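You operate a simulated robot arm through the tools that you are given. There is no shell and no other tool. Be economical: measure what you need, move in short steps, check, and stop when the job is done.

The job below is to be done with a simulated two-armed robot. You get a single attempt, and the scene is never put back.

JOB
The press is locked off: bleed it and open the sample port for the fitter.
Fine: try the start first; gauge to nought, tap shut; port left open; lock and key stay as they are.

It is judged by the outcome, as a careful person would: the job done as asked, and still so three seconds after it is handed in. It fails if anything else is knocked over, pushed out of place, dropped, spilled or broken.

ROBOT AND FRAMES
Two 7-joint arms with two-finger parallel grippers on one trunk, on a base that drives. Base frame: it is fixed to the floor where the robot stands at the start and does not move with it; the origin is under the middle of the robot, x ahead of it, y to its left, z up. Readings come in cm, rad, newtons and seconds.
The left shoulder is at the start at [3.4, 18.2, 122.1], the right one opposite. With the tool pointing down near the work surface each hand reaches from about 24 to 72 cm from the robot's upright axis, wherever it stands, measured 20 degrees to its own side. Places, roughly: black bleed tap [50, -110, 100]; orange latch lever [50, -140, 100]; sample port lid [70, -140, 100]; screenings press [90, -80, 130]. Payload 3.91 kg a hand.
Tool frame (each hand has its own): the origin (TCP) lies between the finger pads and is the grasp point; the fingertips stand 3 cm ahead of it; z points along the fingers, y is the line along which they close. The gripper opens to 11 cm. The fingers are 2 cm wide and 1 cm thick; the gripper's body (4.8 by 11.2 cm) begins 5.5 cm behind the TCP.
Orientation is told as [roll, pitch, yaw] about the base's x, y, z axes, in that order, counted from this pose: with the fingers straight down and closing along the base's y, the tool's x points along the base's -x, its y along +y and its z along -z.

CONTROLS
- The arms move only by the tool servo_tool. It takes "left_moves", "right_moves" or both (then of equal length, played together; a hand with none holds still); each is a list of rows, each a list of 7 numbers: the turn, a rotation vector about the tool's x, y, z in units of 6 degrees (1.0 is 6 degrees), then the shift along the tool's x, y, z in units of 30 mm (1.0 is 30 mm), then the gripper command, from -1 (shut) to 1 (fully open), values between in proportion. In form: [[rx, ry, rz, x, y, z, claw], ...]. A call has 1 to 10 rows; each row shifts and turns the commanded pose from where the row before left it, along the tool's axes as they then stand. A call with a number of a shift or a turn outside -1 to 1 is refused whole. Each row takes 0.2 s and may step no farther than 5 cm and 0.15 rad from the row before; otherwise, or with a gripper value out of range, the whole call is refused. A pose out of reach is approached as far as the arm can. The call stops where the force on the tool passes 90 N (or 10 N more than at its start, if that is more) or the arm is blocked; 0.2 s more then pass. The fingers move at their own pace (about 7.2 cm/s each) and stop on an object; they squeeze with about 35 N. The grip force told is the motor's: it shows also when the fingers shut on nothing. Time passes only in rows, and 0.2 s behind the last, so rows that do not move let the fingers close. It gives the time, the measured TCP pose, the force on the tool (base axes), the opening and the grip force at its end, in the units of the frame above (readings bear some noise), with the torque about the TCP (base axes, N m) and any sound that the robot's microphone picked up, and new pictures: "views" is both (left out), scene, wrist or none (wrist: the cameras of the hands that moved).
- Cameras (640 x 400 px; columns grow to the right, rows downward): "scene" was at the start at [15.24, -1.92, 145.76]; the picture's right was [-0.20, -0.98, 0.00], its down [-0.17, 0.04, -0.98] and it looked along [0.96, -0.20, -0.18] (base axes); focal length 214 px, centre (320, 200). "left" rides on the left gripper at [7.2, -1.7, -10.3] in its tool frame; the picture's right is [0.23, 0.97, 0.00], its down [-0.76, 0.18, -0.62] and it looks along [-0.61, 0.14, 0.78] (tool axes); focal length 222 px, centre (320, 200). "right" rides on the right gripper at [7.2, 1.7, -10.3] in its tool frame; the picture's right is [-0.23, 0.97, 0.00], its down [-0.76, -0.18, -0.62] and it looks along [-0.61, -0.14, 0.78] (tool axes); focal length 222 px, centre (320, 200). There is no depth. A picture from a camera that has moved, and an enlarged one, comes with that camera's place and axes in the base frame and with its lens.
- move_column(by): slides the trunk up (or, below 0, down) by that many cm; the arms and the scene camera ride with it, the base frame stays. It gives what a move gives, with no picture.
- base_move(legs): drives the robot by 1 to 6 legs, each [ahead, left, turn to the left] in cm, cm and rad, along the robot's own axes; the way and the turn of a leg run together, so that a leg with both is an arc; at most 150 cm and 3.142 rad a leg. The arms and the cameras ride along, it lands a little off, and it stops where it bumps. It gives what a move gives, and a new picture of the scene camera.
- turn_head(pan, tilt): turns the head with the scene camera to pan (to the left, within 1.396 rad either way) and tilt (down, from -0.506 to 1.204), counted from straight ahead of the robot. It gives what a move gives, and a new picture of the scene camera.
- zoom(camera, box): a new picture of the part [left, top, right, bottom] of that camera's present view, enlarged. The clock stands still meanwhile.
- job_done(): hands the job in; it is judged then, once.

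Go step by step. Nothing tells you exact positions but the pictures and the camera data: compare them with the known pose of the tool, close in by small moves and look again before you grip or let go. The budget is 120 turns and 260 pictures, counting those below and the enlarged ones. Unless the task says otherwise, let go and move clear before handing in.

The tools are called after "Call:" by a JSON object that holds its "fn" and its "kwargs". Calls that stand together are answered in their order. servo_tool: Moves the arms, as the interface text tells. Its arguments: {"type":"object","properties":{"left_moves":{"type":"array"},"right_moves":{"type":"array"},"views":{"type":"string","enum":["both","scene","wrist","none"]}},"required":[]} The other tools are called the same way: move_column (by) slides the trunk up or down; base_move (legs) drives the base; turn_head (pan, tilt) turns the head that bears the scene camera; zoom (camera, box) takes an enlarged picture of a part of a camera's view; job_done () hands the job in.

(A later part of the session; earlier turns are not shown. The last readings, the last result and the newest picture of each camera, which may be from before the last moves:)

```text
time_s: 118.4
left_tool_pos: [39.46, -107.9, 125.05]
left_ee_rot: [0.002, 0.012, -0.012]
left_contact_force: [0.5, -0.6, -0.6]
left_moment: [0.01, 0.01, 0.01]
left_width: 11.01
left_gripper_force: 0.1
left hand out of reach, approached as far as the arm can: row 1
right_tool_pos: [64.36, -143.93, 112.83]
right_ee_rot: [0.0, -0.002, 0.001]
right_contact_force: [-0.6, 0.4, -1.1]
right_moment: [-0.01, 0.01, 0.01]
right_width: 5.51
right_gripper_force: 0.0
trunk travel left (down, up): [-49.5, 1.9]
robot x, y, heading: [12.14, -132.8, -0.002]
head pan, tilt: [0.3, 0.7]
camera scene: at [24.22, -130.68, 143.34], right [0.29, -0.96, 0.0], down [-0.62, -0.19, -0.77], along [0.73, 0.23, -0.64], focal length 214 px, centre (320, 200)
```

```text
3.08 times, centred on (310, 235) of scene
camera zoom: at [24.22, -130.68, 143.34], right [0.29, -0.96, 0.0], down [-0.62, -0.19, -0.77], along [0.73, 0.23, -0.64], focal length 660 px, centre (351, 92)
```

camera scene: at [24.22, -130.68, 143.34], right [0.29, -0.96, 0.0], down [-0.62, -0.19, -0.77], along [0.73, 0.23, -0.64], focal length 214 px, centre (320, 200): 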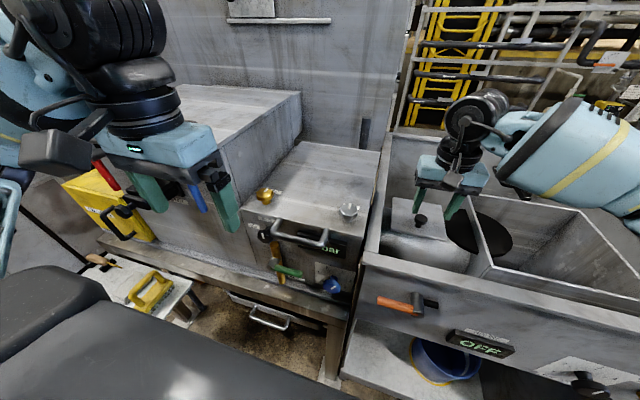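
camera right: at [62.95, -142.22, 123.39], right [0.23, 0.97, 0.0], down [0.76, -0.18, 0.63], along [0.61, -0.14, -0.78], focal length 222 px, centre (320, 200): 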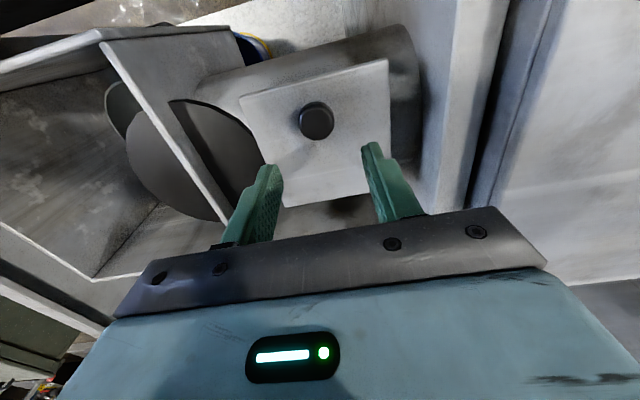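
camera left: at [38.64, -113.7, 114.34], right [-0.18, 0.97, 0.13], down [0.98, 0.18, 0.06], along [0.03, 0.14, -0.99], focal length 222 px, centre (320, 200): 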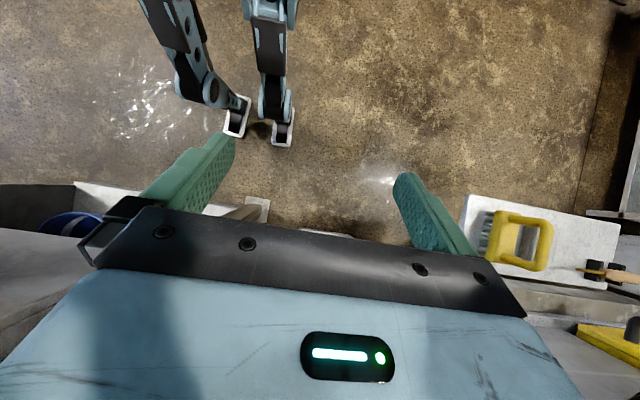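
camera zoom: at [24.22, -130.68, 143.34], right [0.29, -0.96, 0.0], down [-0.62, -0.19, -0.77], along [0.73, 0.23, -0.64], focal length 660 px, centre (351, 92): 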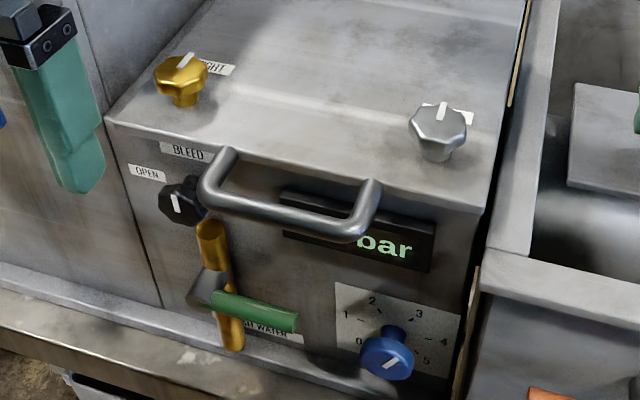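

All as before (tap mark up, levers unchanged). Driving 8 cm ahead again.

Call:
{"fn": "base_move", "kwargs": {"legs": [[8, 0, 0]]}}

Call:
{"fn": "servo_tool", "kwargs": {"right_moves": [[0, 0, 0, 0.5, 0, 0, 0], [0, 0, 0, 0.5, 0, 0, 0]], "views": "wrist"}}

Call:
{"fn": "turn_head", "kwargs": {"pan": -0.15, "tilt": 0.6}}

```text
time_s: 119.4
left_tool_pos: [47.19, -107.86, 125.0]
left_ee_rot: [0.002, 0.013, -0.01]
left_contact_force: [0.6, -0.2, 0.0]
left_moment: [0.0, 0.01, 0.01]
left_width: 11.0
left_gripper_force: 0.0
right_tool_pos: [72.18, -143.91, 112.92]
right_ee_rot: [0.0, -0.002, 0.001]
right_contact_force: [-0.3, 0.0, -0.3]
right_moment: [0.04, 0.04, 0.01]
right_width: 5.5
right_gripper_force: 0.1
trunk travel left (down, up): [-49.5, 1.9]
robot x, y, heading: [20.17, -133.2, -0.004]
head pan, tilt: [0.3, 0.7]
camera scene: at [32.06, -130.68, 143.34], right [0.29, -0.96, 0.0], down [-0.62, -0.19, -0.77], along [0.73, 0.23, -0.64], focal length 214 px, centre (320, 200)
```

scene: 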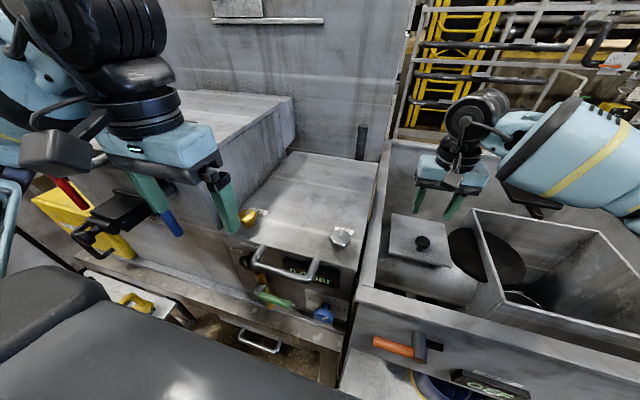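

```text
time_s: 120.0
left_tool_pos: [47.47, -107.98, 124.98]
left_ee_rot: [0.002, 0.012, -0.01]
left_contact_force: [0.2, 0.1, -0.4]
left_moment: [0.01, 0.02, -0.04]
left_width: 11.02
left_gripper_force: 0.1
right_tool_pos: [69.11, -144.0, 112.81]
right_ee_rot: [0.0, -0.001, 0.0]
right_contact_force: [1.7, -0.1, 0.1]
right_moment: [0.06, 0.04, 0.01]
right_width: 5.53
right_gripper_force: 0.0
trunk travel left (down, up): [-49.5, 1.9]
robot x, y, heading: [20.18, -132.91, -0.003]
head pan, tilt: [0.3, 0.7]
camera right: at [61.97, -142.3, 123.29], right [0.23, 0.97, 0.0], down [0.76, -0.18, 0.62], along [0.61, -0.14, -0.78], focal length 222 px, centre (320, 200)
```

right: 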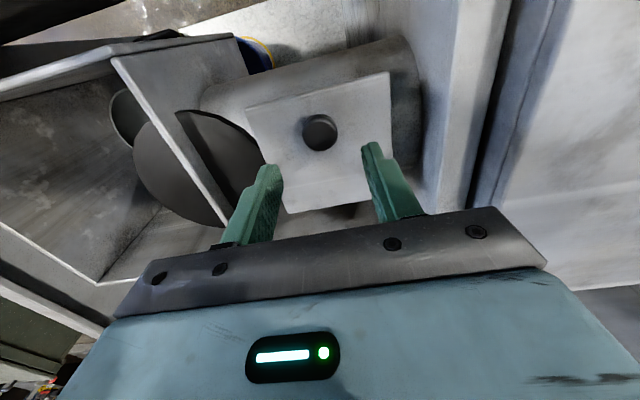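

```text
time_s: 120.9
left_tool_pos: [47.26, -107.92, 125.02]
left_ee_rot: [0.002, 0.013, -0.012]
left_contact_force: [0.0, -0.1, 0.0]
left_moment: [0.0, 0.0, -0.02]
left_width: 11.01
left_gripper_force: 0.1
right_tool_pos: [69.15, -144.08, 112.9]
right_ee_rot: [0.0, -0.001, -0.001]
right_contact_force: [0.5, 0.2, 0.4]
right_moment: [0.0, -0.02, -0.03]
right_width: 5.51
right_gripper_force: 0.1
trunk travel left (down, up): [-49.5, 1.9]
robot x, y, heading: [19.98, -133.56, -0.002]
head pan, tilt: [-0.15, 0.6]
camera scene: at [32.68, -134.51, 144.19], right [-0.15, -0.99, 0.0], down [-0.56, 0.08, -0.83], along [0.82, -0.12, -0.56], focal length 214 px, centre (320, 200)
```

scene: 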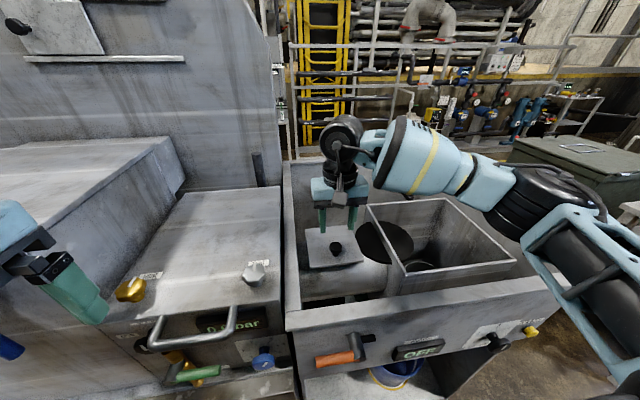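

Knob at [69.3, -144], plate from x≈66.5 to 80. Descending and gripping with the hand square to the hinge.

Call:
{"fn": "servo_tool", "kwargs": {"right_moves": [[0, 0, 0, -0.07, 0, 0.9, 0], [0, 0, 0, 0, 0, 0.9, 0], [0, 0, 0, 0, 0, 0.5, 0], [0, 0, 0, 0, 0, 0.3, 0], [0, 0, 0, 0, 0, 0, -0.5], [0, 0, 0, 0, 0, 0, -1], [0, 0, 0, 0, 0, 0, -1]], "views": "wrist"}}

```text
time_s: 122.5
left_tool_pos: [47.21, -108.02, 125.0]
left_ee_rot: [0.003, 0.011, -0.012]
left_contact_force: [-0.7, -0.1, 0.2]
left_moment: [0.01, 0.0, 0.0]
left_width: 10.98
left_gripper_force: 0.0
right_tool_pos: [69.47, -144.1, 105.1]
right_ee_rot: [0.002, 0.001, -0.003]
right_contact_force: [0.5, -4.7, -1.4]
right_moment: [-0.14, 0.02, -0.06]
right_width: 3.12
right_gripper_force: 44.6
trunk travel left (down, up): [-49.5, 1.9]
robot x, y, heading: [20.05, -133.24, -0.005]
head pan, tilt: [-0.15, 0.6]
camera right: at [62.25, -142.36, 115.55], right [0.23, 0.97, 0.0], down [0.76, -0.18, 0.62], along [0.61, -0.14, -0.78], focal length 222 px, centre (320, 200)
```

right: 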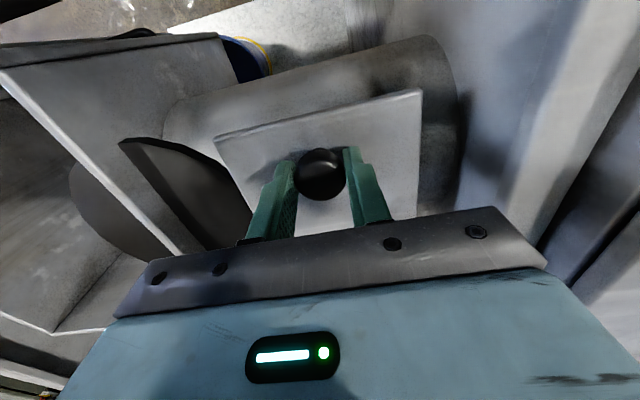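

Gripped. Following the hinge arc for the first 30°, watching forces.

Call:
{"fn": "servo_tool", "kwargs": {"right_moves": [[0, 0, 0, -0.1, 0, -0.3, -1], [0, 0, 0, -0.1, 0, -0.3, -1], [0, 0, 0, -0.147, 0, -0.28, -1], [0, 0, 0, -0.147, 0, -0.28, -1], [0, 0, 0, -0.19, 0, -0.25, -1], [0, 0, 0, -0.19, 0, -0.25, -1]], "views": "both"}}

```text
time_s: 123.9
left_tool_pos: [47.18, -108.13, 125.01]
left_ee_rot: [0.003, 0.013, -0.012]
left_contact_force: [0.1, -0.1, 0.4]
left_moment: [-0.03, 0.03, 0.0]
left_width: 10.99
left_gripper_force: 0.0
right_tool_pos: [72.12, -144.18, 110.11]
right_ee_rot: [0.001, -0.002, -0.001]
right_contact_force: [-9.8, -11.0, -9.2]
right_moment: [-0.21, 1.44, 0.03]
right_width: 3.13
right_gripper_force: 45.1
trunk travel left (down, up): [-49.5, 1.9]
robot x, y, heading: [20.19, -133.17, -0.003]
head pan, tilt: [-0.15, 0.6]
camera scene: at [32.6, -134.7, 144.2], right [-0.15, -0.99, 0.0], down [-0.56, 0.09, -0.83], along [0.82, -0.12, -0.56], focal length 214 px, centre (320, 200)
camera right: at [64.84, -142.38, 120.5], right [0.23, 0.97, 0.0], down [0.76, -0.18, 0.62], along [0.61, -0.14, -0.78], focal length 222 px, centre (320, 200)
```

scene: 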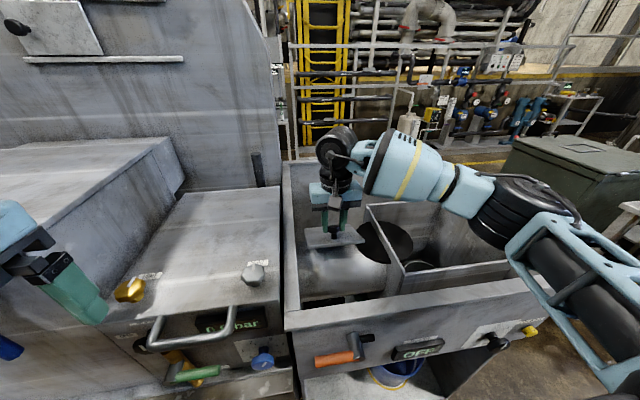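
right: 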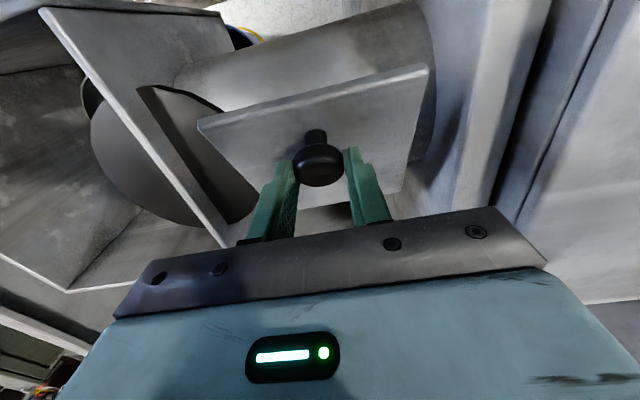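

The lid is swinging up with the knob pivoting in the grip, low forces. Continuing to 60°.

Call:
{"fn": "servo_tool", "kwargs": {"right_moves": [[0, 0, 0, -0.23, 0, -0.21, -1], [0, 0, 0, -0.23, 0, -0.21, -1], [0, 0, 0, -0.27, 0, -0.17, -1], [0, 0, 0, -0.27, 0, -0.17, -1], [0, 0, 0, -0.29, 0, -0.12, -1], [0, 0, 0, -0.29, 0, -0.12, -1]], "views": "both"}}

```text
time_s: 125.3
left_tool_pos: [47.18, -108.02, 125.0]
left_ee_rot: [0.002, 0.013, -0.011]
left_contact_force: [0.1, 0.4, 0.7]
left_moment: [-0.03, 0.03, -0.01]
left_width: 10.99
left_gripper_force: 0.0
right_tool_pos: [76.72, -144.11, 113.11]
right_ee_rot: [0.0, -0.004, -0.002]
right_contact_force: [-7.8, -6.5, 0.0]
right_moment: [-0.17, 0.74, 0.01]
right_width: 2.77
right_gripper_force: 45.4
trunk travel left (down, up): [-49.5, 1.9]
robot x, y, heading: [20.0, -133.22, -0.002]
head pan, tilt: [-0.15, 0.6]
camera scene: at [32.58, -134.61, 144.2], right [-0.15, -0.99, 0.0], down [-0.56, 0.09, -0.83], along [0.82, -0.12, -0.56], focal length 214 px, centre (320, 200)
camera right: at [69.57, -142.39, 123.54], right [0.23, 0.97, 0.0], down [0.76, -0.18, 0.63], along [0.61, -0.14, -0.78], focal length 222 px, centre (320, 200)
```

scene: 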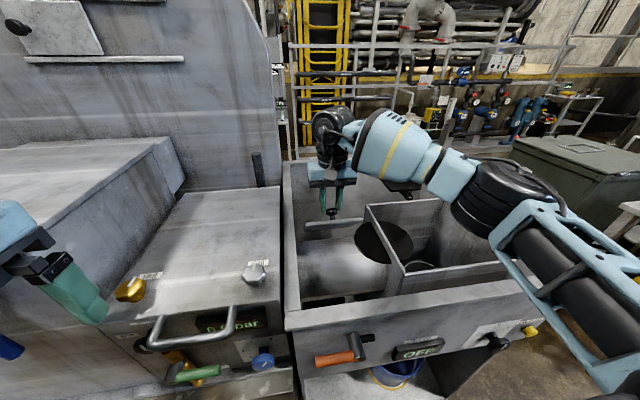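
right: 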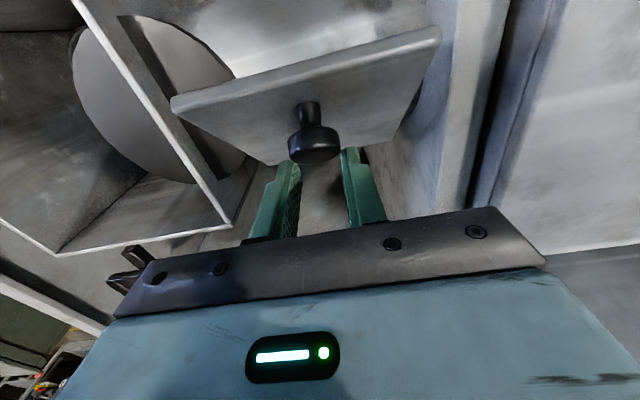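

The grip is creeping off the knob's centre (width 2.8) because it twists in the pads. Before it slips, I'll lower the lid back along the arc and redo it with the hand pre-tilted so it can rotate along with the lid.

Call:
{"fn": "servo_tool", "kwargs": {"right_moves": [[0, 0, 0, 0.29, 0, 0.12, -1], [0, 0, 0, 0.29, 0, 0.12, -1], [0, 0, 0, 0.27, 0, 0.17, -1], [0, 0, 0, 0.27, 0, 0.17, -1], [0, 0, 0, 0.23, 0, 0.21, -1], [0, 0, 0, 0.23, 0, 0.21, -1]], "views": "wrist"}}

```text
time_s: 126.7
left_tool_pos: [47.4, -107.89, 125.08]
left_ee_rot: [0.001, 0.012, -0.011]
left_contact_force: [0.2, 0.3, 0.4]
left_moment: [-0.01, -0.02, -0.02]
left_width: 10.99
left_gripper_force: 0.1
right_tool_pos: [72.06, -143.96, 110.1]
right_ee_rot: [0.0, -0.001, 0.001]
right_contact_force: [-0.4, 0.1, -0.1]
right_moment: [0.0, 0.02, -0.01]
right_width: 0.0
right_gripper_force: 37.7
trunk travel left (down, up): [-49.5, 1.9]
robot x, y, heading: [20.2, -133.39, -0.002]
head pan, tilt: [-0.15, 0.6]
camera right: at [64.81, -142.22, 120.49], right [0.23, 0.97, 0.0], down [0.76, -0.18, 0.62], along [0.61, -0.14, -0.78], focal length 222 px, centre (320, 200)
```

right: 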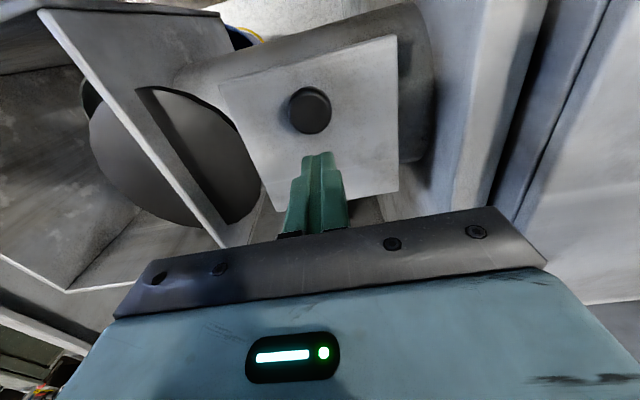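

The knob slipped and the lid just swung shut on its hinge, no harm. I'll set the hand up 30° tilted (body toward me) for the better grip.

Call:
{"fn": "servo_tool", "kwargs": {"right_moves": [[0, 0, 0, 0, 0, -0.73, 0], [0, 0, 0, 0.85, 0, 0, 0], [0, 0, 0, 0.85, 0, 0, 0], [0, 0, 0, 0.85, 0, 0, 0], [0, -1, 0, 0, 0, 0, 0], [0, -1, 0, 0, 0, 0, 0], [0, -1, 0, 0, 0, 0, 0], [0, -1, 0, 0, 0, 0, 0], [0, -1, 0, 0, 0, 0, 0], [0, 0, 0, 0, 0, 0, 0]], "views": "both"}}

```text
time_s: 128.9
left_tool_pos: [47.33, -107.94, 124.99]
left_ee_rot: [0.003, 0.011, -0.01]
left_contact_force: [-1.0, 0.1, -0.3]
left_moment: [0.02, 0.0, -0.04]
left_width: 10.99
left_gripper_force: 0.0
right_tool_pos: [64.48, -144.1, 112.24]
right_ee_rot: [-0.001, -0.524, 0.0]
right_contact_force: [-0.4, 0.2, 0.3]
right_moment: [-0.06, 0.01, 0.0]
right_width: 5.5
right_gripper_force: 0.0
trunk travel left (down, up): [-49.5, 1.9]
robot x, y, heading: [20.29, -133.0, -0.004]
head pan, tilt: [-0.15, 0.6]
camera scene: at [32.7, -134.52, 144.19], right [-0.15, -0.99, 0.0], down [-0.56, 0.09, -0.83], along [0.82, -0.12, -0.57], focal length 214 px, centre (320, 200)
camera right: at [52.99, -142.27, 117.62], right [0.2, 0.97, 0.11], down [0.35, -0.18, 0.92], along [0.92, -0.14, -0.37], focal length 222 px, centre (320, 200)
```

scene: 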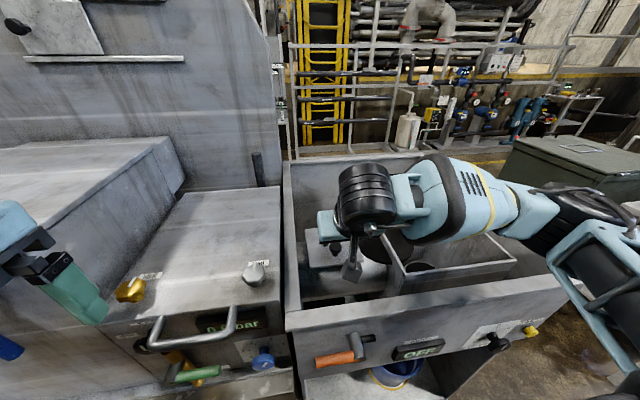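
right: 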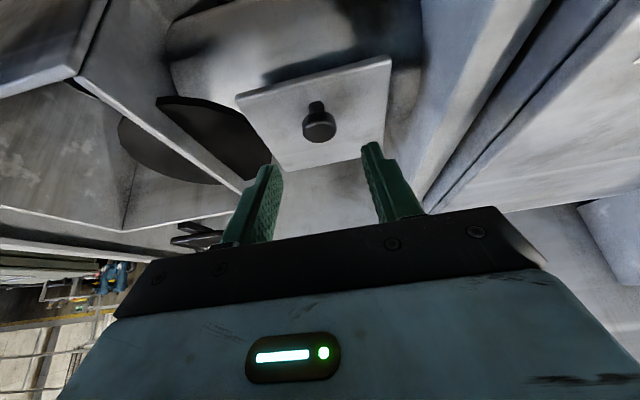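

Aligned: the knob head is at [69.5, -143.9, 103.7] on the approach line. Moving in along the fingers.

Call:
{"fn": "servo_tool", "kwargs": {"right_moves": [[0, 0, 0, 0, 0.03, 0.9, 0], [0, 0, 0, 0, 0.03, 0.9, 0], [0, 0, 0, 0, 0, 0.6, 0]], "views": "wrist"}}

```text
time_s: 129.7
left_tool_pos: [47.24, -108.03, 124.91]
left_ee_rot: [0.001, 0.012, -0.011]
left_contact_force: [0.5, 0.7, 0.5]
left_moment: [0.01, 0.01, 0.02]
left_width: 11.0
left_gripper_force: 0.1
right_tool_pos: [68.04, -143.85, 105.93]
right_ee_rot: [0.0, -0.526, -0.002]
right_contact_force: [-0.5, 0.8, 0.8]
right_moment: [0.0, -0.02, -0.02]
right_width: 5.52
right_gripper_force: 0.1
trunk travel left (down, up): [-49.5, 1.9]
robot x, y, heading: [20.12, -133.57, -0.004]
head pan, tilt: [-0.15, 0.6]
camera right: at [56.62, -142.14, 111.33], right [0.2, 0.97, 0.11], down [0.35, -0.18, 0.92], along [0.92, -0.14, -0.37], focal length 222 px, centre (320, 200)
```

right: 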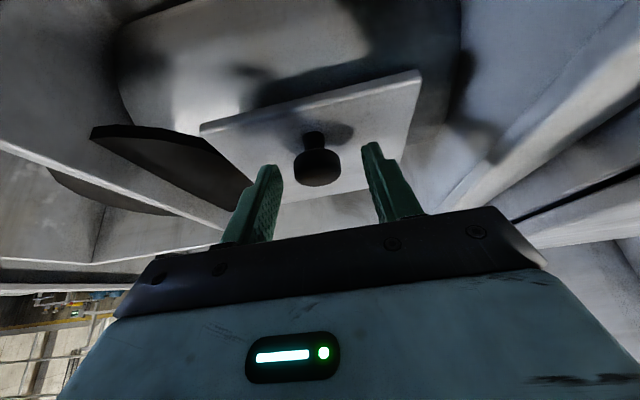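

Nearly centred on the knob; a small forward nudge, then grip.

Call:
{"fn": "servo_tool", "kwargs": {"right_moves": [[0, 0, 0, -0.09, 0, 0.2, 0], [0, 0, 0, 0, 0, 0, -0.4], [0, 0, 0, 0, 0, 0, -1], [0, 0, 0, 0, 0, 0, -1]], "views": "wrist"}}

```text
time_s: 130.7
left_tool_pos: [47.33, -108.13, 124.95]
left_ee_rot: [0.003, 0.013, -0.01]
left_contact_force: [0.3, 0.1, 0.2]
left_moment: [-0.02, 0.01, -0.01]
left_width: 11.01
left_gripper_force: 0.2
right_tool_pos: [68.56, -144.08, 105.66]
right_ee_rot: [0.0, -0.526, -0.005]
right_contact_force: [-0.7, -12.9, 1.3]
right_moment: [-0.5, -0.07, -0.23]
right_width: 3.16
right_gripper_force: 44.9
trunk travel left (down, up): [-49.5, 1.9]
robot x, y, heading: [20.03, -133.32, -0.001]
head pan, tilt: [-0.15, 0.6]
camera right: at [57.09, -142.32, 110.99], right [0.2, 0.97, 0.11], down [0.35, -0.18, 0.92], along [0.92, -0.15, -0.37], focal length 222 px, centre (320, 200)
```

right: 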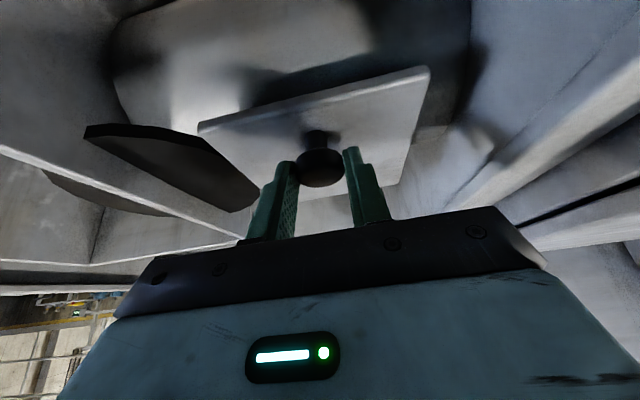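

Full-width grip (3.16 cm). Now swinging with the hand rotating along with the lid, first 24°.

Call:
{"fn": "servo_tool", "kwargs": {"right_moves": [[0, 1, 0, -0.328, 0, -0.269, -1], [0, 1, 0, -0.328, 0, -0.269, -1], [0, 1, 0, -0.328, 0, -0.269, -1], [0, 1, 0, -0.328, 0, -0.269, -1]], "views": "wrist"}}

```text
time_s: 131.7
left_tool_pos: [47.53, -108.05, 124.84]
left_ee_rot: [0.003, 0.014, -0.011]
left_contact_force: [0.6, -0.3, -0.1]
left_moment: [-0.01, 0.03, 0.01]
left_width: 10.98
left_gripper_force: 0.0
right_tool_pos: [71.47, -144.04, 109.94]
right_ee_rot: [0.0, -0.109, -0.003]
right_contact_force: [15.0, -15.0, -1.9]
right_moment: [-0.54, -1.39, -0.03]
right_width: 3.11
right_gripper_force: 44.8
trunk travel left (down, up): [-49.5, 1.9]
robot x, y, heading: [20.17, -133.09, -0.005]
head pan, tilt: [-0.15, 0.6]
camera right: at [63.1, -142.34, 119.53], right [0.23, 0.97, 0.02], down [0.69, -0.18, 0.7], along [0.69, -0.14, -0.71], focal length 222 px, centre (320, 200)
```

right: 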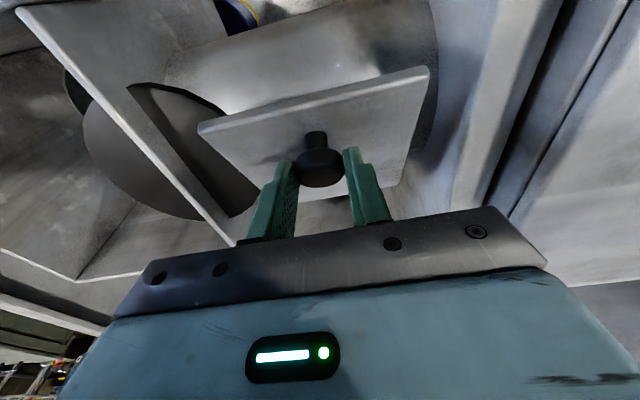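

Still centred. Four more of the same to about 48°.

Call:
{"fn": "servo_tool", "kwargs": {"right_moves": [[0, 1, 0, -0.328, 0, -0.269, -1], [0, 1, 0, -0.328, 0, -0.269, -1], [0, 1, 0, -0.328, 0, -0.269, -1], [0, 1, 0, -0.328, 0, -0.269, -1]], "views": "both"}}

```text
time_s: 132.7
left_tool_pos: [47.62, -108.15, 124.94]
left_ee_rot: [0.004, 0.016, -0.012]
left_contact_force: [-0.6, 0.5, -0.3]
left_moment: [0.02, -0.05, 0.0]
left_width: 10.97
left_gripper_force: 0.1
right_tool_pos: [75.61, -144.22, 112.71]
right_ee_rot: [-0.001, 0.316, -0.005]
right_contact_force: [16.4, -16.2, -13.6]
right_moment: [-0.39, -1.49, 0.06]
right_width: 3.12
right_gripper_force: 45.0
trunk travel left (down, up): [-49.5, 1.9]
robot x, y, heading: [20.11, -133.13, -0.0]
head pan, tilt: [-0.15, 0.6]
camera scene: at [33.1, -134.78, 144.13], right [-0.15, -0.99, 0.0], down [-0.56, 0.09, -0.82], along [0.81, -0.12, -0.57], focal length 214 px, centre (320, 200)
camera right: at [71.78, -142.34, 124.89], right [0.22, 0.97, -0.07], down [0.92, -0.18, 0.36], along [0.33, -0.14, -0.93], focal length 222 px, centre (320, 200)
```

scene: 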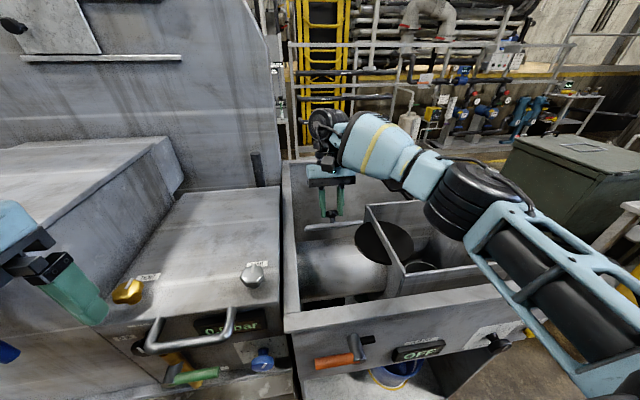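
right: 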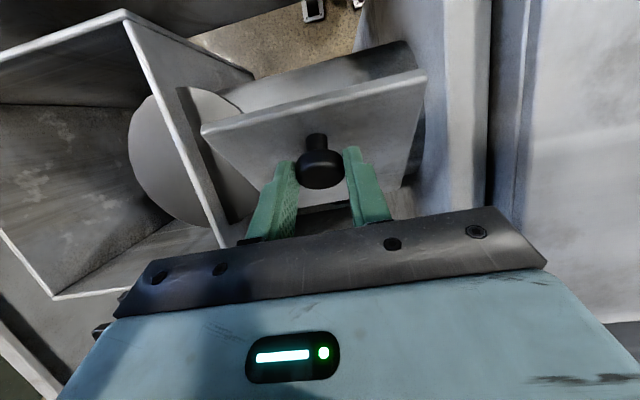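

Holding well at ~48°. I keep rotating with it while reach allows.

Call:
{"fn": "servo_tool", "kwargs": {"right_moves": [[0, 1, 0, -0.328, 0, -0.269, -1], [0, 1, 0, -0.328, 0, -0.269, -1], [0, 1, 0, -0.328, 0, -0.269, -1]], "views": "both"}}

```text
time_s: 133.5
left_tool_pos: [47.45, -108.49, 125.1]
left_ee_rot: [0.005, 0.012, -0.01]
left_contact_force: [0.7, 0.7, -0.3]
left_moment: [-0.01, 0.02, -0.01]
left_width: 10.99
left_gripper_force: 0.1
right_tool_pos: [73.35, -144.02, 111.62]
right_ee_rot: [-0.03, 0.558, -0.011]
right_contact_force: [10.0, -44.9, -1.6]
right_moment: [-1.38, -1.15, 0.42]
right_width: 3.17
right_gripper_force: 44.5
right hand out of reach, approached as far as the arm can: row 2, 3
trunk travel left (down, up): [-49.5, 1.9]
robot x, y, heading: [20.33, -133.42, -0.005]
head pan, tilt: [-0.15, 0.6]
camera scene: at [32.82, -135.13, 144.19], right [-0.15, -0.99, 0.0], down [-0.56, 0.09, -0.82], along [0.81, -0.12, -0.57], focal length 214 px, centre (320, 200)
camera right: at [72.61, -141.97, 124.33], right [0.19, 0.97, -0.15], down [0.98, -0.17, 0.13], along [0.1, -0.17, -0.98], focal length 222 px, centre (320, 200)
```

scene: 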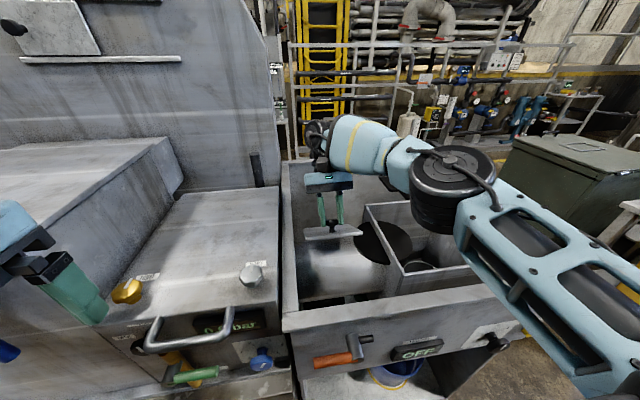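
right: 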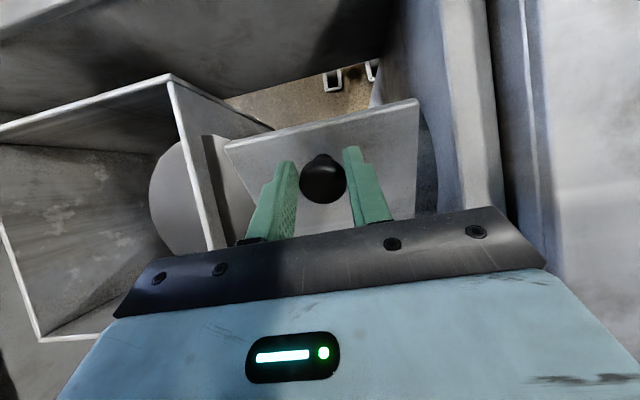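

The arm's reach limit cut in. I'll bring the right hand back to the steady ~48° hold, and then use the left hand from the robot's side to push the lid's underside past vertical.

Call:
{"fn": "servo_tool", "kwargs": {"right_moves": [[0, -1, 0, 0.328, 0, 0.269, -1], [0, -1, 0, 0.328, 0, 0.269, -1], [0, -1, 0, 0.328, 0, 0.269, -1]], "views": "both"}}

```text
time_s: 134.3
left_tool_pos: [47.25, -107.53, 124.8]
left_ee_rot: [0.002, 0.012, -0.009]
left_contact_force: [0.0, -0.4, 0.0]
left_moment: [-0.02, 0.01, 0.02]
left_width: 11.01
left_gripper_force: 0.0
right_tool_pos: [69.14, -142.32, 110.93]
right_ee_rot: [-0.009, 0.247, 0.016]
right_contact_force: [1.5, -0.6, 0.2]
right_moment: [-0.03, 0.02, -0.03]
right_width: 0.0
right_gripper_force: 38.0
trunk travel left (down, up): [-49.5, 1.9]
robot x, y, heading: [20.09, -132.88, 0.001]
head pan, tilt: [-0.15, 0.6]
camera scene: at [32.75, -134.18, 144.19], right [-0.15, -0.99, 0.0], down [-0.56, 0.08, -0.82], along [0.82, -0.12, -0.57], focal length 214 px, centre (320, 200)
camera right: at [64.65, -140.52, 122.81], right [0.2, 0.98, -0.06], down [0.89, -0.16, 0.42], along [0.4, -0.14, -0.91], focal length 222 px, centre (320, 200)
```

scene: 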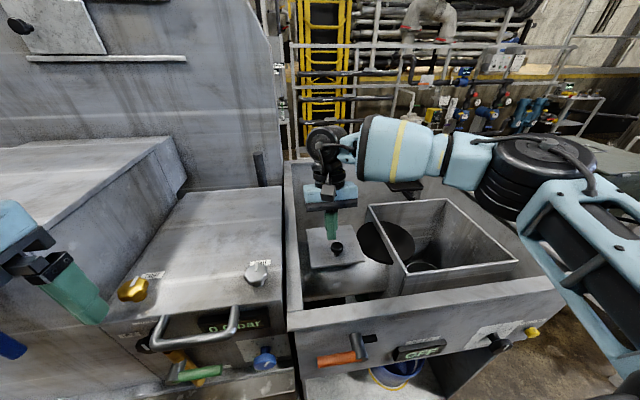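
right: 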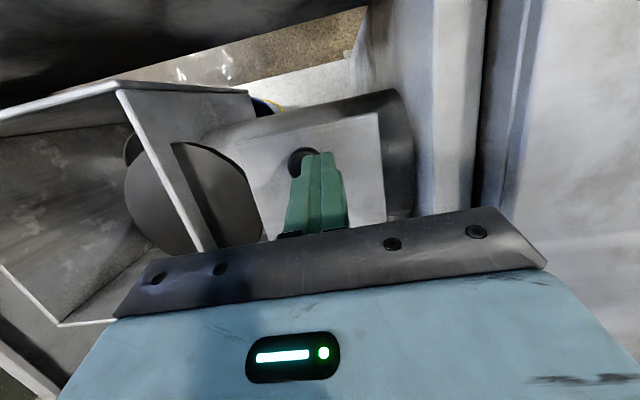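

The lid swung shut again as the hand lagged. I'll stage the left hand above the gauge unit, tilted, and reset the right hand to its tilted pre-grip pose at the same time.

Call:
{"fn": "servo_tool", "kwargs": {"left_moves": [[0, 0, 0, -0.72, -0.97, 0.25, -1], [0, 0, 0, -0.72, -0.97, 0.25, -1], [0, 0, 0, -0.72, -0.97, 0.25, -1], [0, 0, 0, -0.72, -0.97, 0.25, -1], [0, 0, 0, -0.72, -0.97, 0.25, -1], [0, -1, 0, 0, 0, 0, -1], [0, -1, 0, 0, 0, 0, -1], [0, -1, 0, 0, 0, 0, -1], [0, -1, 0, 0, 0, 0, -1], [0, -1, 0, 0, 0, 0, -1]], "right_moves": [[0, 0, 0, 0, 0, -0.7, -1], [0, 0, 0, 0, 0, -0.7, 0], [0, -1, 0, 0.2, 0, 0, 0], [0, -1, 0, 0.2, 0, 0, 0], [0, -1, 0, 0.2, 0, 0, 0], [0, -1, 0, 0.2, 0, 0, 0], [0, -1, 0, 0, 0, 0, 0], [0, -1, 0, 0, 0, 0, 0], [0, -1, 0, 0, 0, 0, 0], [0, -0.36, 0, 0, 0, 0, 0]], "views": "both"}}

```text
time_s: 136.7
left_tool_pos: [55.86, -119.97, 121.03]
left_ee_rot: [-0.002, -0.516, 0.053]
left_contact_force: [0.1, -0.4, 0.0]
left_moment: [-0.02, 0.02, -0.01]
left_width: 0.02
left_gripper_force: 35.0
right_tool_pos: [65.82, -141.57, 115.58]
right_ee_rot: [-0.019, -0.539, 0.042]
right_contact_force: [0.9, -0.5, -0.7]
right_moment: [0.01, 0.05, 0.02]
right_width: 5.51
right_gripper_force: 0.1
trunk travel left (down, up): [-49.5, 1.9]
robot x, y, heading: [19.68, -133.47, 0.023]
head pan, tilt: [-0.15, 0.6]
stopped in row 10 (left hand): the arm was blocked; the commanded pose is now the measured one
camera scene: at [29.96, -133.82, 144.34], right [-0.13, -0.99, 0.0], down [-0.55, 0.07, -0.83], along [0.83, -0.11, -0.55], focal length 214 px, centre (320, 200)
camera right: at [54.29, -140.13, 120.99], right [0.16, 0.98, 0.1], down [0.34, -0.15, 0.93], along [0.93, -0.12, -0.36], focal length 222 px, centre (320, 200)
camera left: at [44.59, -122.3, 126.42], right [-0.25, 0.96, -0.11], down [0.35, 0.2, 0.92], along [0.91, 0.19, -0.38], focal length 222 px, centre (320, 200)
```

scene: 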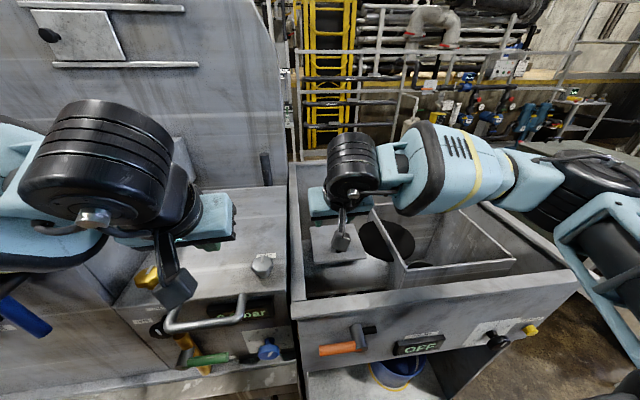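
right: 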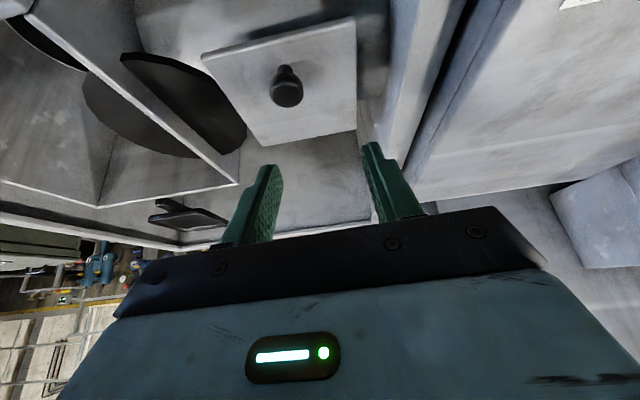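
left: 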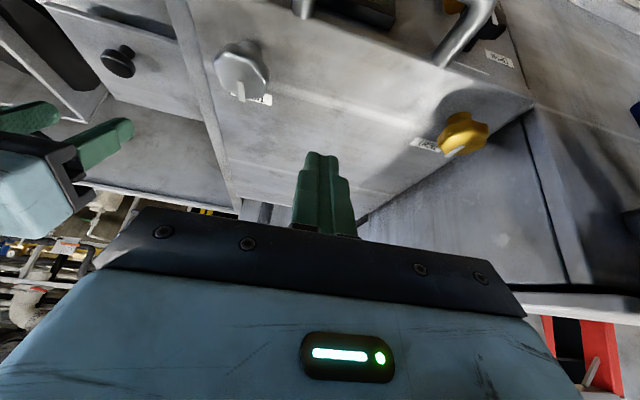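

The left arm got blocked (probably its elbow), nudging the base a little. I'll undo its last tilt and look left.

Call:
{"fn": "servo_tool", "kwargs": {"left_moves": [[0, 1, 0, 0, 0, 0, -1], [0, 1, 0, 0, 0, 0, -1], [0, 1, 0, 0, 0, 0, -1]], "views": "none"}}

Call:
{"fn": "turn_head", "kwargs": {"pan": 0.8, "tilt": 0.6}}

```text
time_s: 137.7
left_tool_pos: [55.91, -119.53, 121.77]
left_ee_rot: [0.0, -0.213, 0.073]
left_contact_force: [-0.5, 0.8, -0.3]
left_moment: [0.01, 0.03, -0.03]
left_width: 0.01
left_gripper_force: 34.7
right_tool_pos: [65.79, -141.48, 115.93]
right_ee_rot: [-0.013, -0.54, 0.047]
right_contact_force: [0.7, -1.1, 0.5]
right_moment: [0.02, 0.05, 0.01]
right_width: 5.49
right_gripper_force: 0.1
trunk travel left (down, up): [-49.5, 1.9]
robot x, y, heading: [19.7, -133.2, 0.029]
head pan, tilt: [-0.15, 0.6]
stopped in row 3 (left hand): the arm was blocked; the commanded pose is now the measured one
```

```text
time_s: 139.0
left_tool_pos: [55.6, -119.62, 121.83]
left_ee_rot: [-0.004, -0.217, 0.066]
left_contact_force: [-0.8, 0.1, 0.1]
left_moment: [0.01, -0.02, 0.01]
left_width: 0.0
left_gripper_force: 34.9
right_tool_pos: [65.65, -141.49, 116.18]
right_ee_rot: [-0.017, -0.547, 0.047]
right_contact_force: [0.7, 0.0, -0.2]
right_moment: [0.01, 0.03, -0.03]
right_width: 5.49
right_gripper_force: 0.0
trunk travel left (down, up): [-49.5, 1.9]
robot x, y, heading: [20.1, -133.36, 0.026]
head pan, tilt: [0.799, 0.6]
camera scene: at [26.81, -126.37, 144.38], right [0.73, -0.68, 0.02], down [-0.37, -0.42, -0.83], along [0.57, 0.6, -0.55], focal length 214 px, centre (320, 200)
```

scene: 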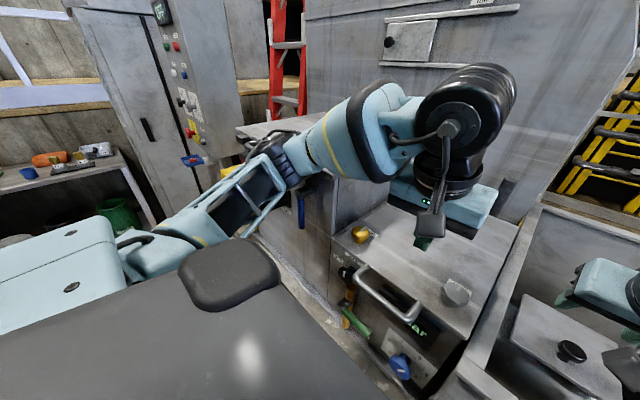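

The left elbow is leaning on the probe box's front edge. I'll back the robot off 7 cm to relieve it.

Call:
{"fn": "base_move", "kwargs": {"legs": [[-8, 0, -0.026]]}}

Call:
{"fn": "zoom", "kwargs": {"camera": "scene", "box": [200, 100, 400, 270]}}

```text
time_s: 140.0
left_tool_pos: [50.6, -121.41, 120.82]
left_ee_rot: [0.003, -0.189, 0.022]
left_contact_force: [-0.3, 0.6, 0.1]
left_moment: [0.02, 0.02, 0.02]
left_width: 0.01
left_gripper_force: 34.8
right_tool_pos: [59.9, -143.27, 114.96]
right_ee_rot: [-0.012, -0.521, 0.012]
right_contact_force: [-0.6, -0.1, 0.5]
right_moment: [0.0, -0.02, 0.0]
right_width: 5.53
right_gripper_force: 0.0
trunk travel left (down, up): [-49.5, 1.9]
robot x, y, heading: [12.31, -133.05, -0.005]
head pan, tilt: [0.799, 0.6]
camera scene: at [22.29, -127.04, 144.15], right [0.71, -0.7, 0.0], down [-0.4, -0.4, -0.82], along [0.58, 0.59, -0.57], focal length 214 px, centre (320, 200)
```

scene: 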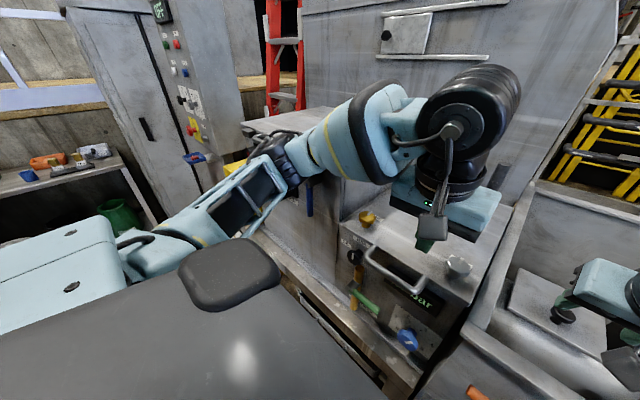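

```text
2.35 times, centred on (300, 185) of scene
camera zoom: at [22.29, -127.04, 144.15], right [0.71, -0.7, 0.0], down [-0.4, -0.4, -0.82], along [0.58, 0.59, -0.57], focal length 505 px, centre (367, 235)
```

zoom: 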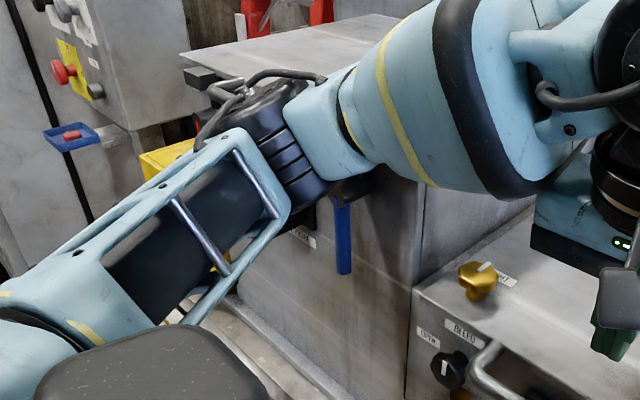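

Freed, and the latches look undisturbed. New plan with the right hand alone: closed fingertips hooked under the lid's front edge from my side, lift, then push it over past vertical.

Call:
{"fn": "servo_tool", "kwargs": {"right_moves": [[0, 1, 0, 0, -0.12, 0, -1], [0, 0.3, 0, 0, -0.12, 0, -1], [0, 0, 0, 0.2, 0, 0.9, -1], [0, 0, 0, 0.2, 0, 0.9, -1], [0, 0, 0, 0.23, 0, 0.9, -1]], "views": "wrist"}}

Call:
{"fn": "turn_head", "kwargs": {"pan": -0.15, "tilt": 0.7}}

```text
time_s: 141.2
left_tool_pos: [50.52, -121.48, 121.01]
left_ee_rot: [0.001, -0.193, 0.023]
left_contact_force: [-0.3, 0.1, -0.3]
left_moment: [-0.01, -0.01, -0.03]
left_width: 0.03
left_gripper_force: 34.6
right_tool_pos: [61.04, -144.0, 106.74]
right_ee_rot: [-0.012, -0.386, 0.011]
right_contact_force: [0.0, -0.4, -0.4]
right_moment: [0.01, 0.02, 0.03]
right_width: 0.0
right_gripper_force: 35.2
trunk travel left (down, up): [-49.5, 1.9]
robot x, y, heading: [11.98, -133.45, -0.003]
head pan, tilt: [0.799, 0.6]
camera right: at [50.45, -142.26, 113.77], right [0.2, 0.98, 0.07], down [0.47, -0.16, 0.87], along [0.86, -0.14, -0.49], focal length 222 px, centre (320, 200)
```

right: 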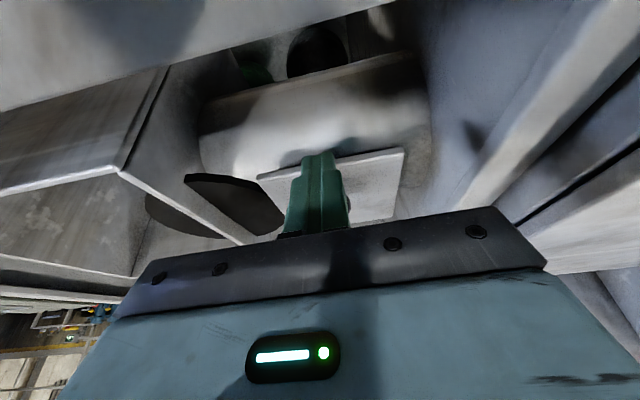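

```text
time_s: 142.5
left_tool_pos: [50.59, -121.39, 121.07]
left_ee_rot: [0.003, -0.191, 0.022]
left_contact_force: [0.2, 0.3, 0.0]
left_moment: [-0.02, -0.01, 0.0]
left_width: 0.0
left_gripper_force: 35.4
right_tool_pos: [61.02, -143.96, 106.89]
right_ee_rot: [-0.011, -0.386, 0.011]
right_contact_force: [0.8, 0.1, -0.2]
right_moment: [0.0, -0.03, -0.04]
right_width: 0.0
right_gripper_force: 34.1
trunk travel left (down, up): [-49.5, 1.9]
robot x, y, heading: [12.14, -133.18, -0.01]
head pan, tilt: [-0.15, 0.7]
camera scene: at [24.28, -134.57, 143.33], right [-0.16, -0.99, 0.0], down [-0.64, 0.1, -0.77], along [0.76, -0.12, -0.64], focal length 214 px, centre (320, 200)
```

scene: 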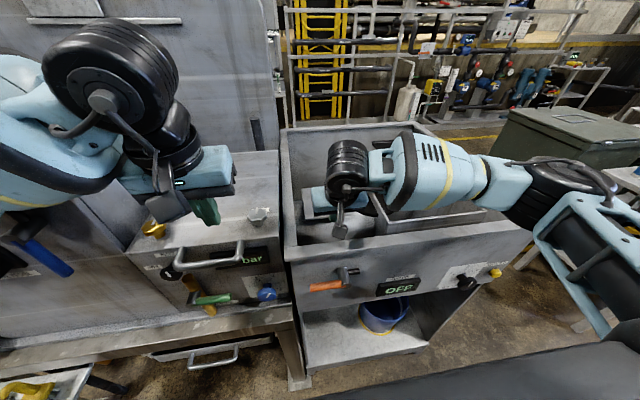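

Tips are in front of the lid edge. Lower in small steps, watching for contact with the duct.

Call:
{"fn": "servo_tool", "kwargs": {"right_moves": [[0, 0, 0, 0.09, 0, 0.65, -1], [0, 0, 0, 0.09, 0, 0.65, -1], [0, 0, 0, 0.05, 0, 0.15, -1]], "views": "wrist"}}

Call:
{"fn": "zoom", "kwargs": {"camera": "right", "box": [220, 80, 440, 250]}}

```text
time_s: 143.3
left_tool_pos: [50.49, -121.44, 120.93]
left_ee_rot: [0.0, -0.191, 0.022]
left_contact_force: [-0.4, -0.4, 0.0]
left_moment: [-0.01, -0.01, -0.01]
left_width: 0.0
left_gripper_force: 34.9
right_tool_pos: [62.07, -143.98, 102.48]
right_ee_rot: [-0.013, -0.387, 0.011]
right_contact_force: [-0.1, -0.5, 0.5]
right_moment: [0.01, 0.0, -0.02]
right_width: 0.02
right_gripper_force: 35.3
trunk travel left (down, up): [-49.5, 1.9]
robot x, y, heading: [11.88, -133.57, -0.007]
head pan, tilt: [-0.15, 0.7]
camera right: at [51.4, -142.26, 109.46], right [0.2, 0.98, 0.07], down [0.47, -0.16, 0.87], along [0.86, -0.14, -0.49], focal length 222 px, centre (320, 200)
```

right: 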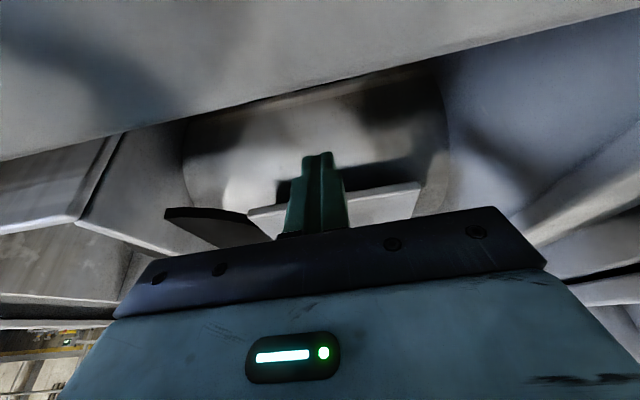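

```text
2.35 times, centred on (330, 165) of right
camera zoom: at [51.4, -142.26, 109.46], right [0.2, 0.98, 0.07], down [0.47, -0.16, 0.87], along [0.86, -0.14, -0.49], focal length 523 px, centre (296, 282)
```

zoom: 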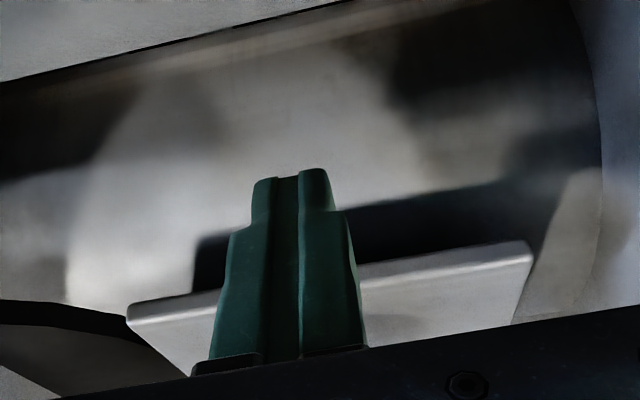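

There's a clear gap beneath the lid's front edge. Moving forward in 1 cm steps until just touching.

Call:
{"fn": "servo_tool", "kwargs": {"right_moves": [[0, 0, 0, -0.31, 0, 0.125, -1], [0, 0, 0, -0.31, 0, 0.125, -1], [0, 0, 0, -0.2, 0, 0.08, -1]], "views": "wrist"}}

Call:
{"fn": "zoom", "kwargs": {"camera": "right", "box": [220, 80, 440, 250]}}

```text
time_s: 144.1
left_tool_pos: [50.24, -121.36, 120.95]
left_ee_rot: [0.002, -0.192, 0.021]
left_contact_force: [0.7, 0.2, -0.9]
left_moment: [-0.01, 0.0, 0.02]
left_width: 0.0
left_gripper_force: 34.5
right_tool_pos: [64.65, -144.03, 102.52]
right_ee_rot: [-0.012, -0.386, 0.013]
right_contact_force: [-5.4, -0.3, -0.9]
right_moment: [0.04, 0.1, -0.02]
right_width: 0.0
right_gripper_force: 35.4
trunk travel left (down, up): [-49.5, 1.9]
robot x, y, heading: [12.15, -132.91, -0.009]
head pan, tilt: [-0.15, 0.7]
camera right: at [53.97, -142.29, 109.38], right [0.2, 0.98, 0.07], down [0.47, -0.16, 0.87], along [0.86, -0.14, -0.49], focal length 222 px, centre (320, 200)
```

right: 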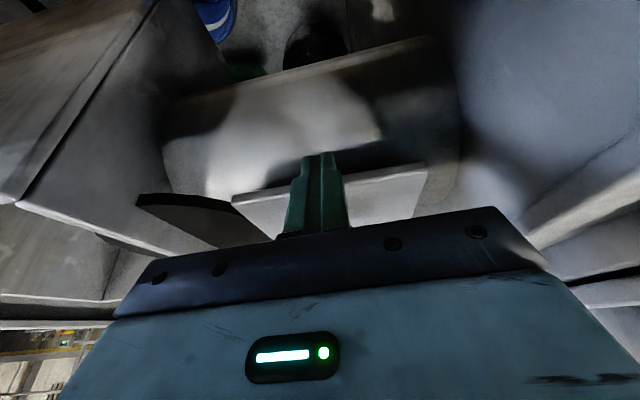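

```text
2.35 times, centred on (330, 165) of right
camera zoom: at [53.97, -142.29, 109.38], right [0.2, 0.98, 0.07], down [0.47, -0.16, 0.87], along [0.86, -0.14, -0.49], focal length 523 px, centre (296, 282)
```

zoom: 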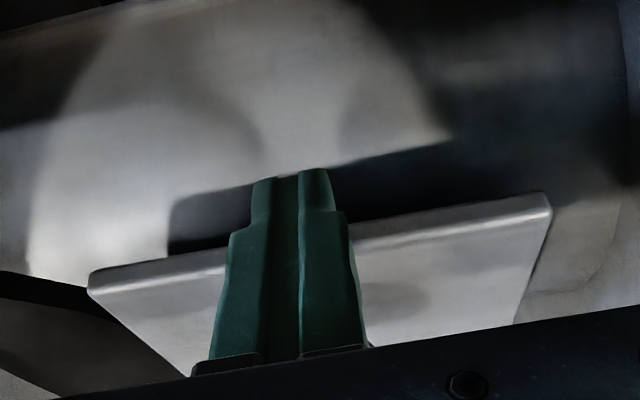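

Touching the edge (5 N). Now lift slowly with slight forward pressure.

Call:
{"fn": "servo_tool", "kwargs": {"right_moves": [[0, 0, 0, -0.1, 0, -0.18, -1], [0, 0, 0, -0.1, 0, -0.18, -1], [0, 0, 0, -0.1, 0, -0.18, -1]], "views": "wrist"}}

Call:
{"fn": "zoom", "kwargs": {"camera": "right", "box": [220, 80, 440, 250]}}

```text
time_s: 144.9
left_tool_pos: [50.34, -121.37, 121.03]
left_ee_rot: [0.002, -0.193, 0.022]
left_contact_force: [-0.2, 0.5, 0.4]
left_moment: [0.0, -0.01, -0.01]
left_width: 0.0
left_gripper_force: 35.0
right_tool_pos: [64.78, -144.0, 104.54]
right_ee_rot: [-0.012, -0.39, 0.012]
right_contact_force: [-14.8, -0.2, -0.9]
right_moment: [-0.03, 0.34, -0.04]
right_width: 0.0
right_gripper_force: 35.2
trunk travel left (down, up): [-49.5, 1.9]
robot x, y, heading: [11.97, -133.29, -0.007]
head pan, tilt: [-0.15, 0.7]
camera right: at [54.11, -142.26, 111.44], right [0.2, 0.98, 0.08], down [0.47, -0.17, 0.87], along [0.86, -0.14, -0.49], focal length 222 px, centre (320, 200)
```

right: 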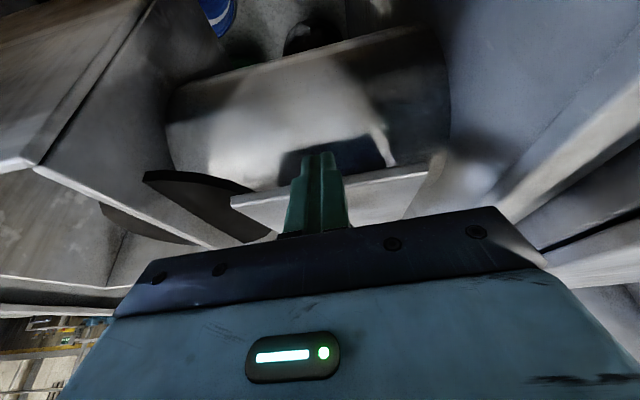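

```text
2.35 times, centred on (330, 165) of right
camera zoom: at [54.11, -142.26, 111.44], right [0.2, 0.98, 0.08], down [0.47, -0.17, 0.87], along [0.86, -0.14, -0.49], focal length 523 px, centre (296, 282)
```

zoom: 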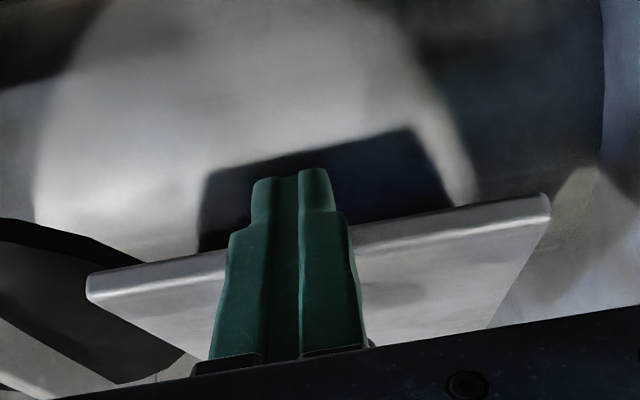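

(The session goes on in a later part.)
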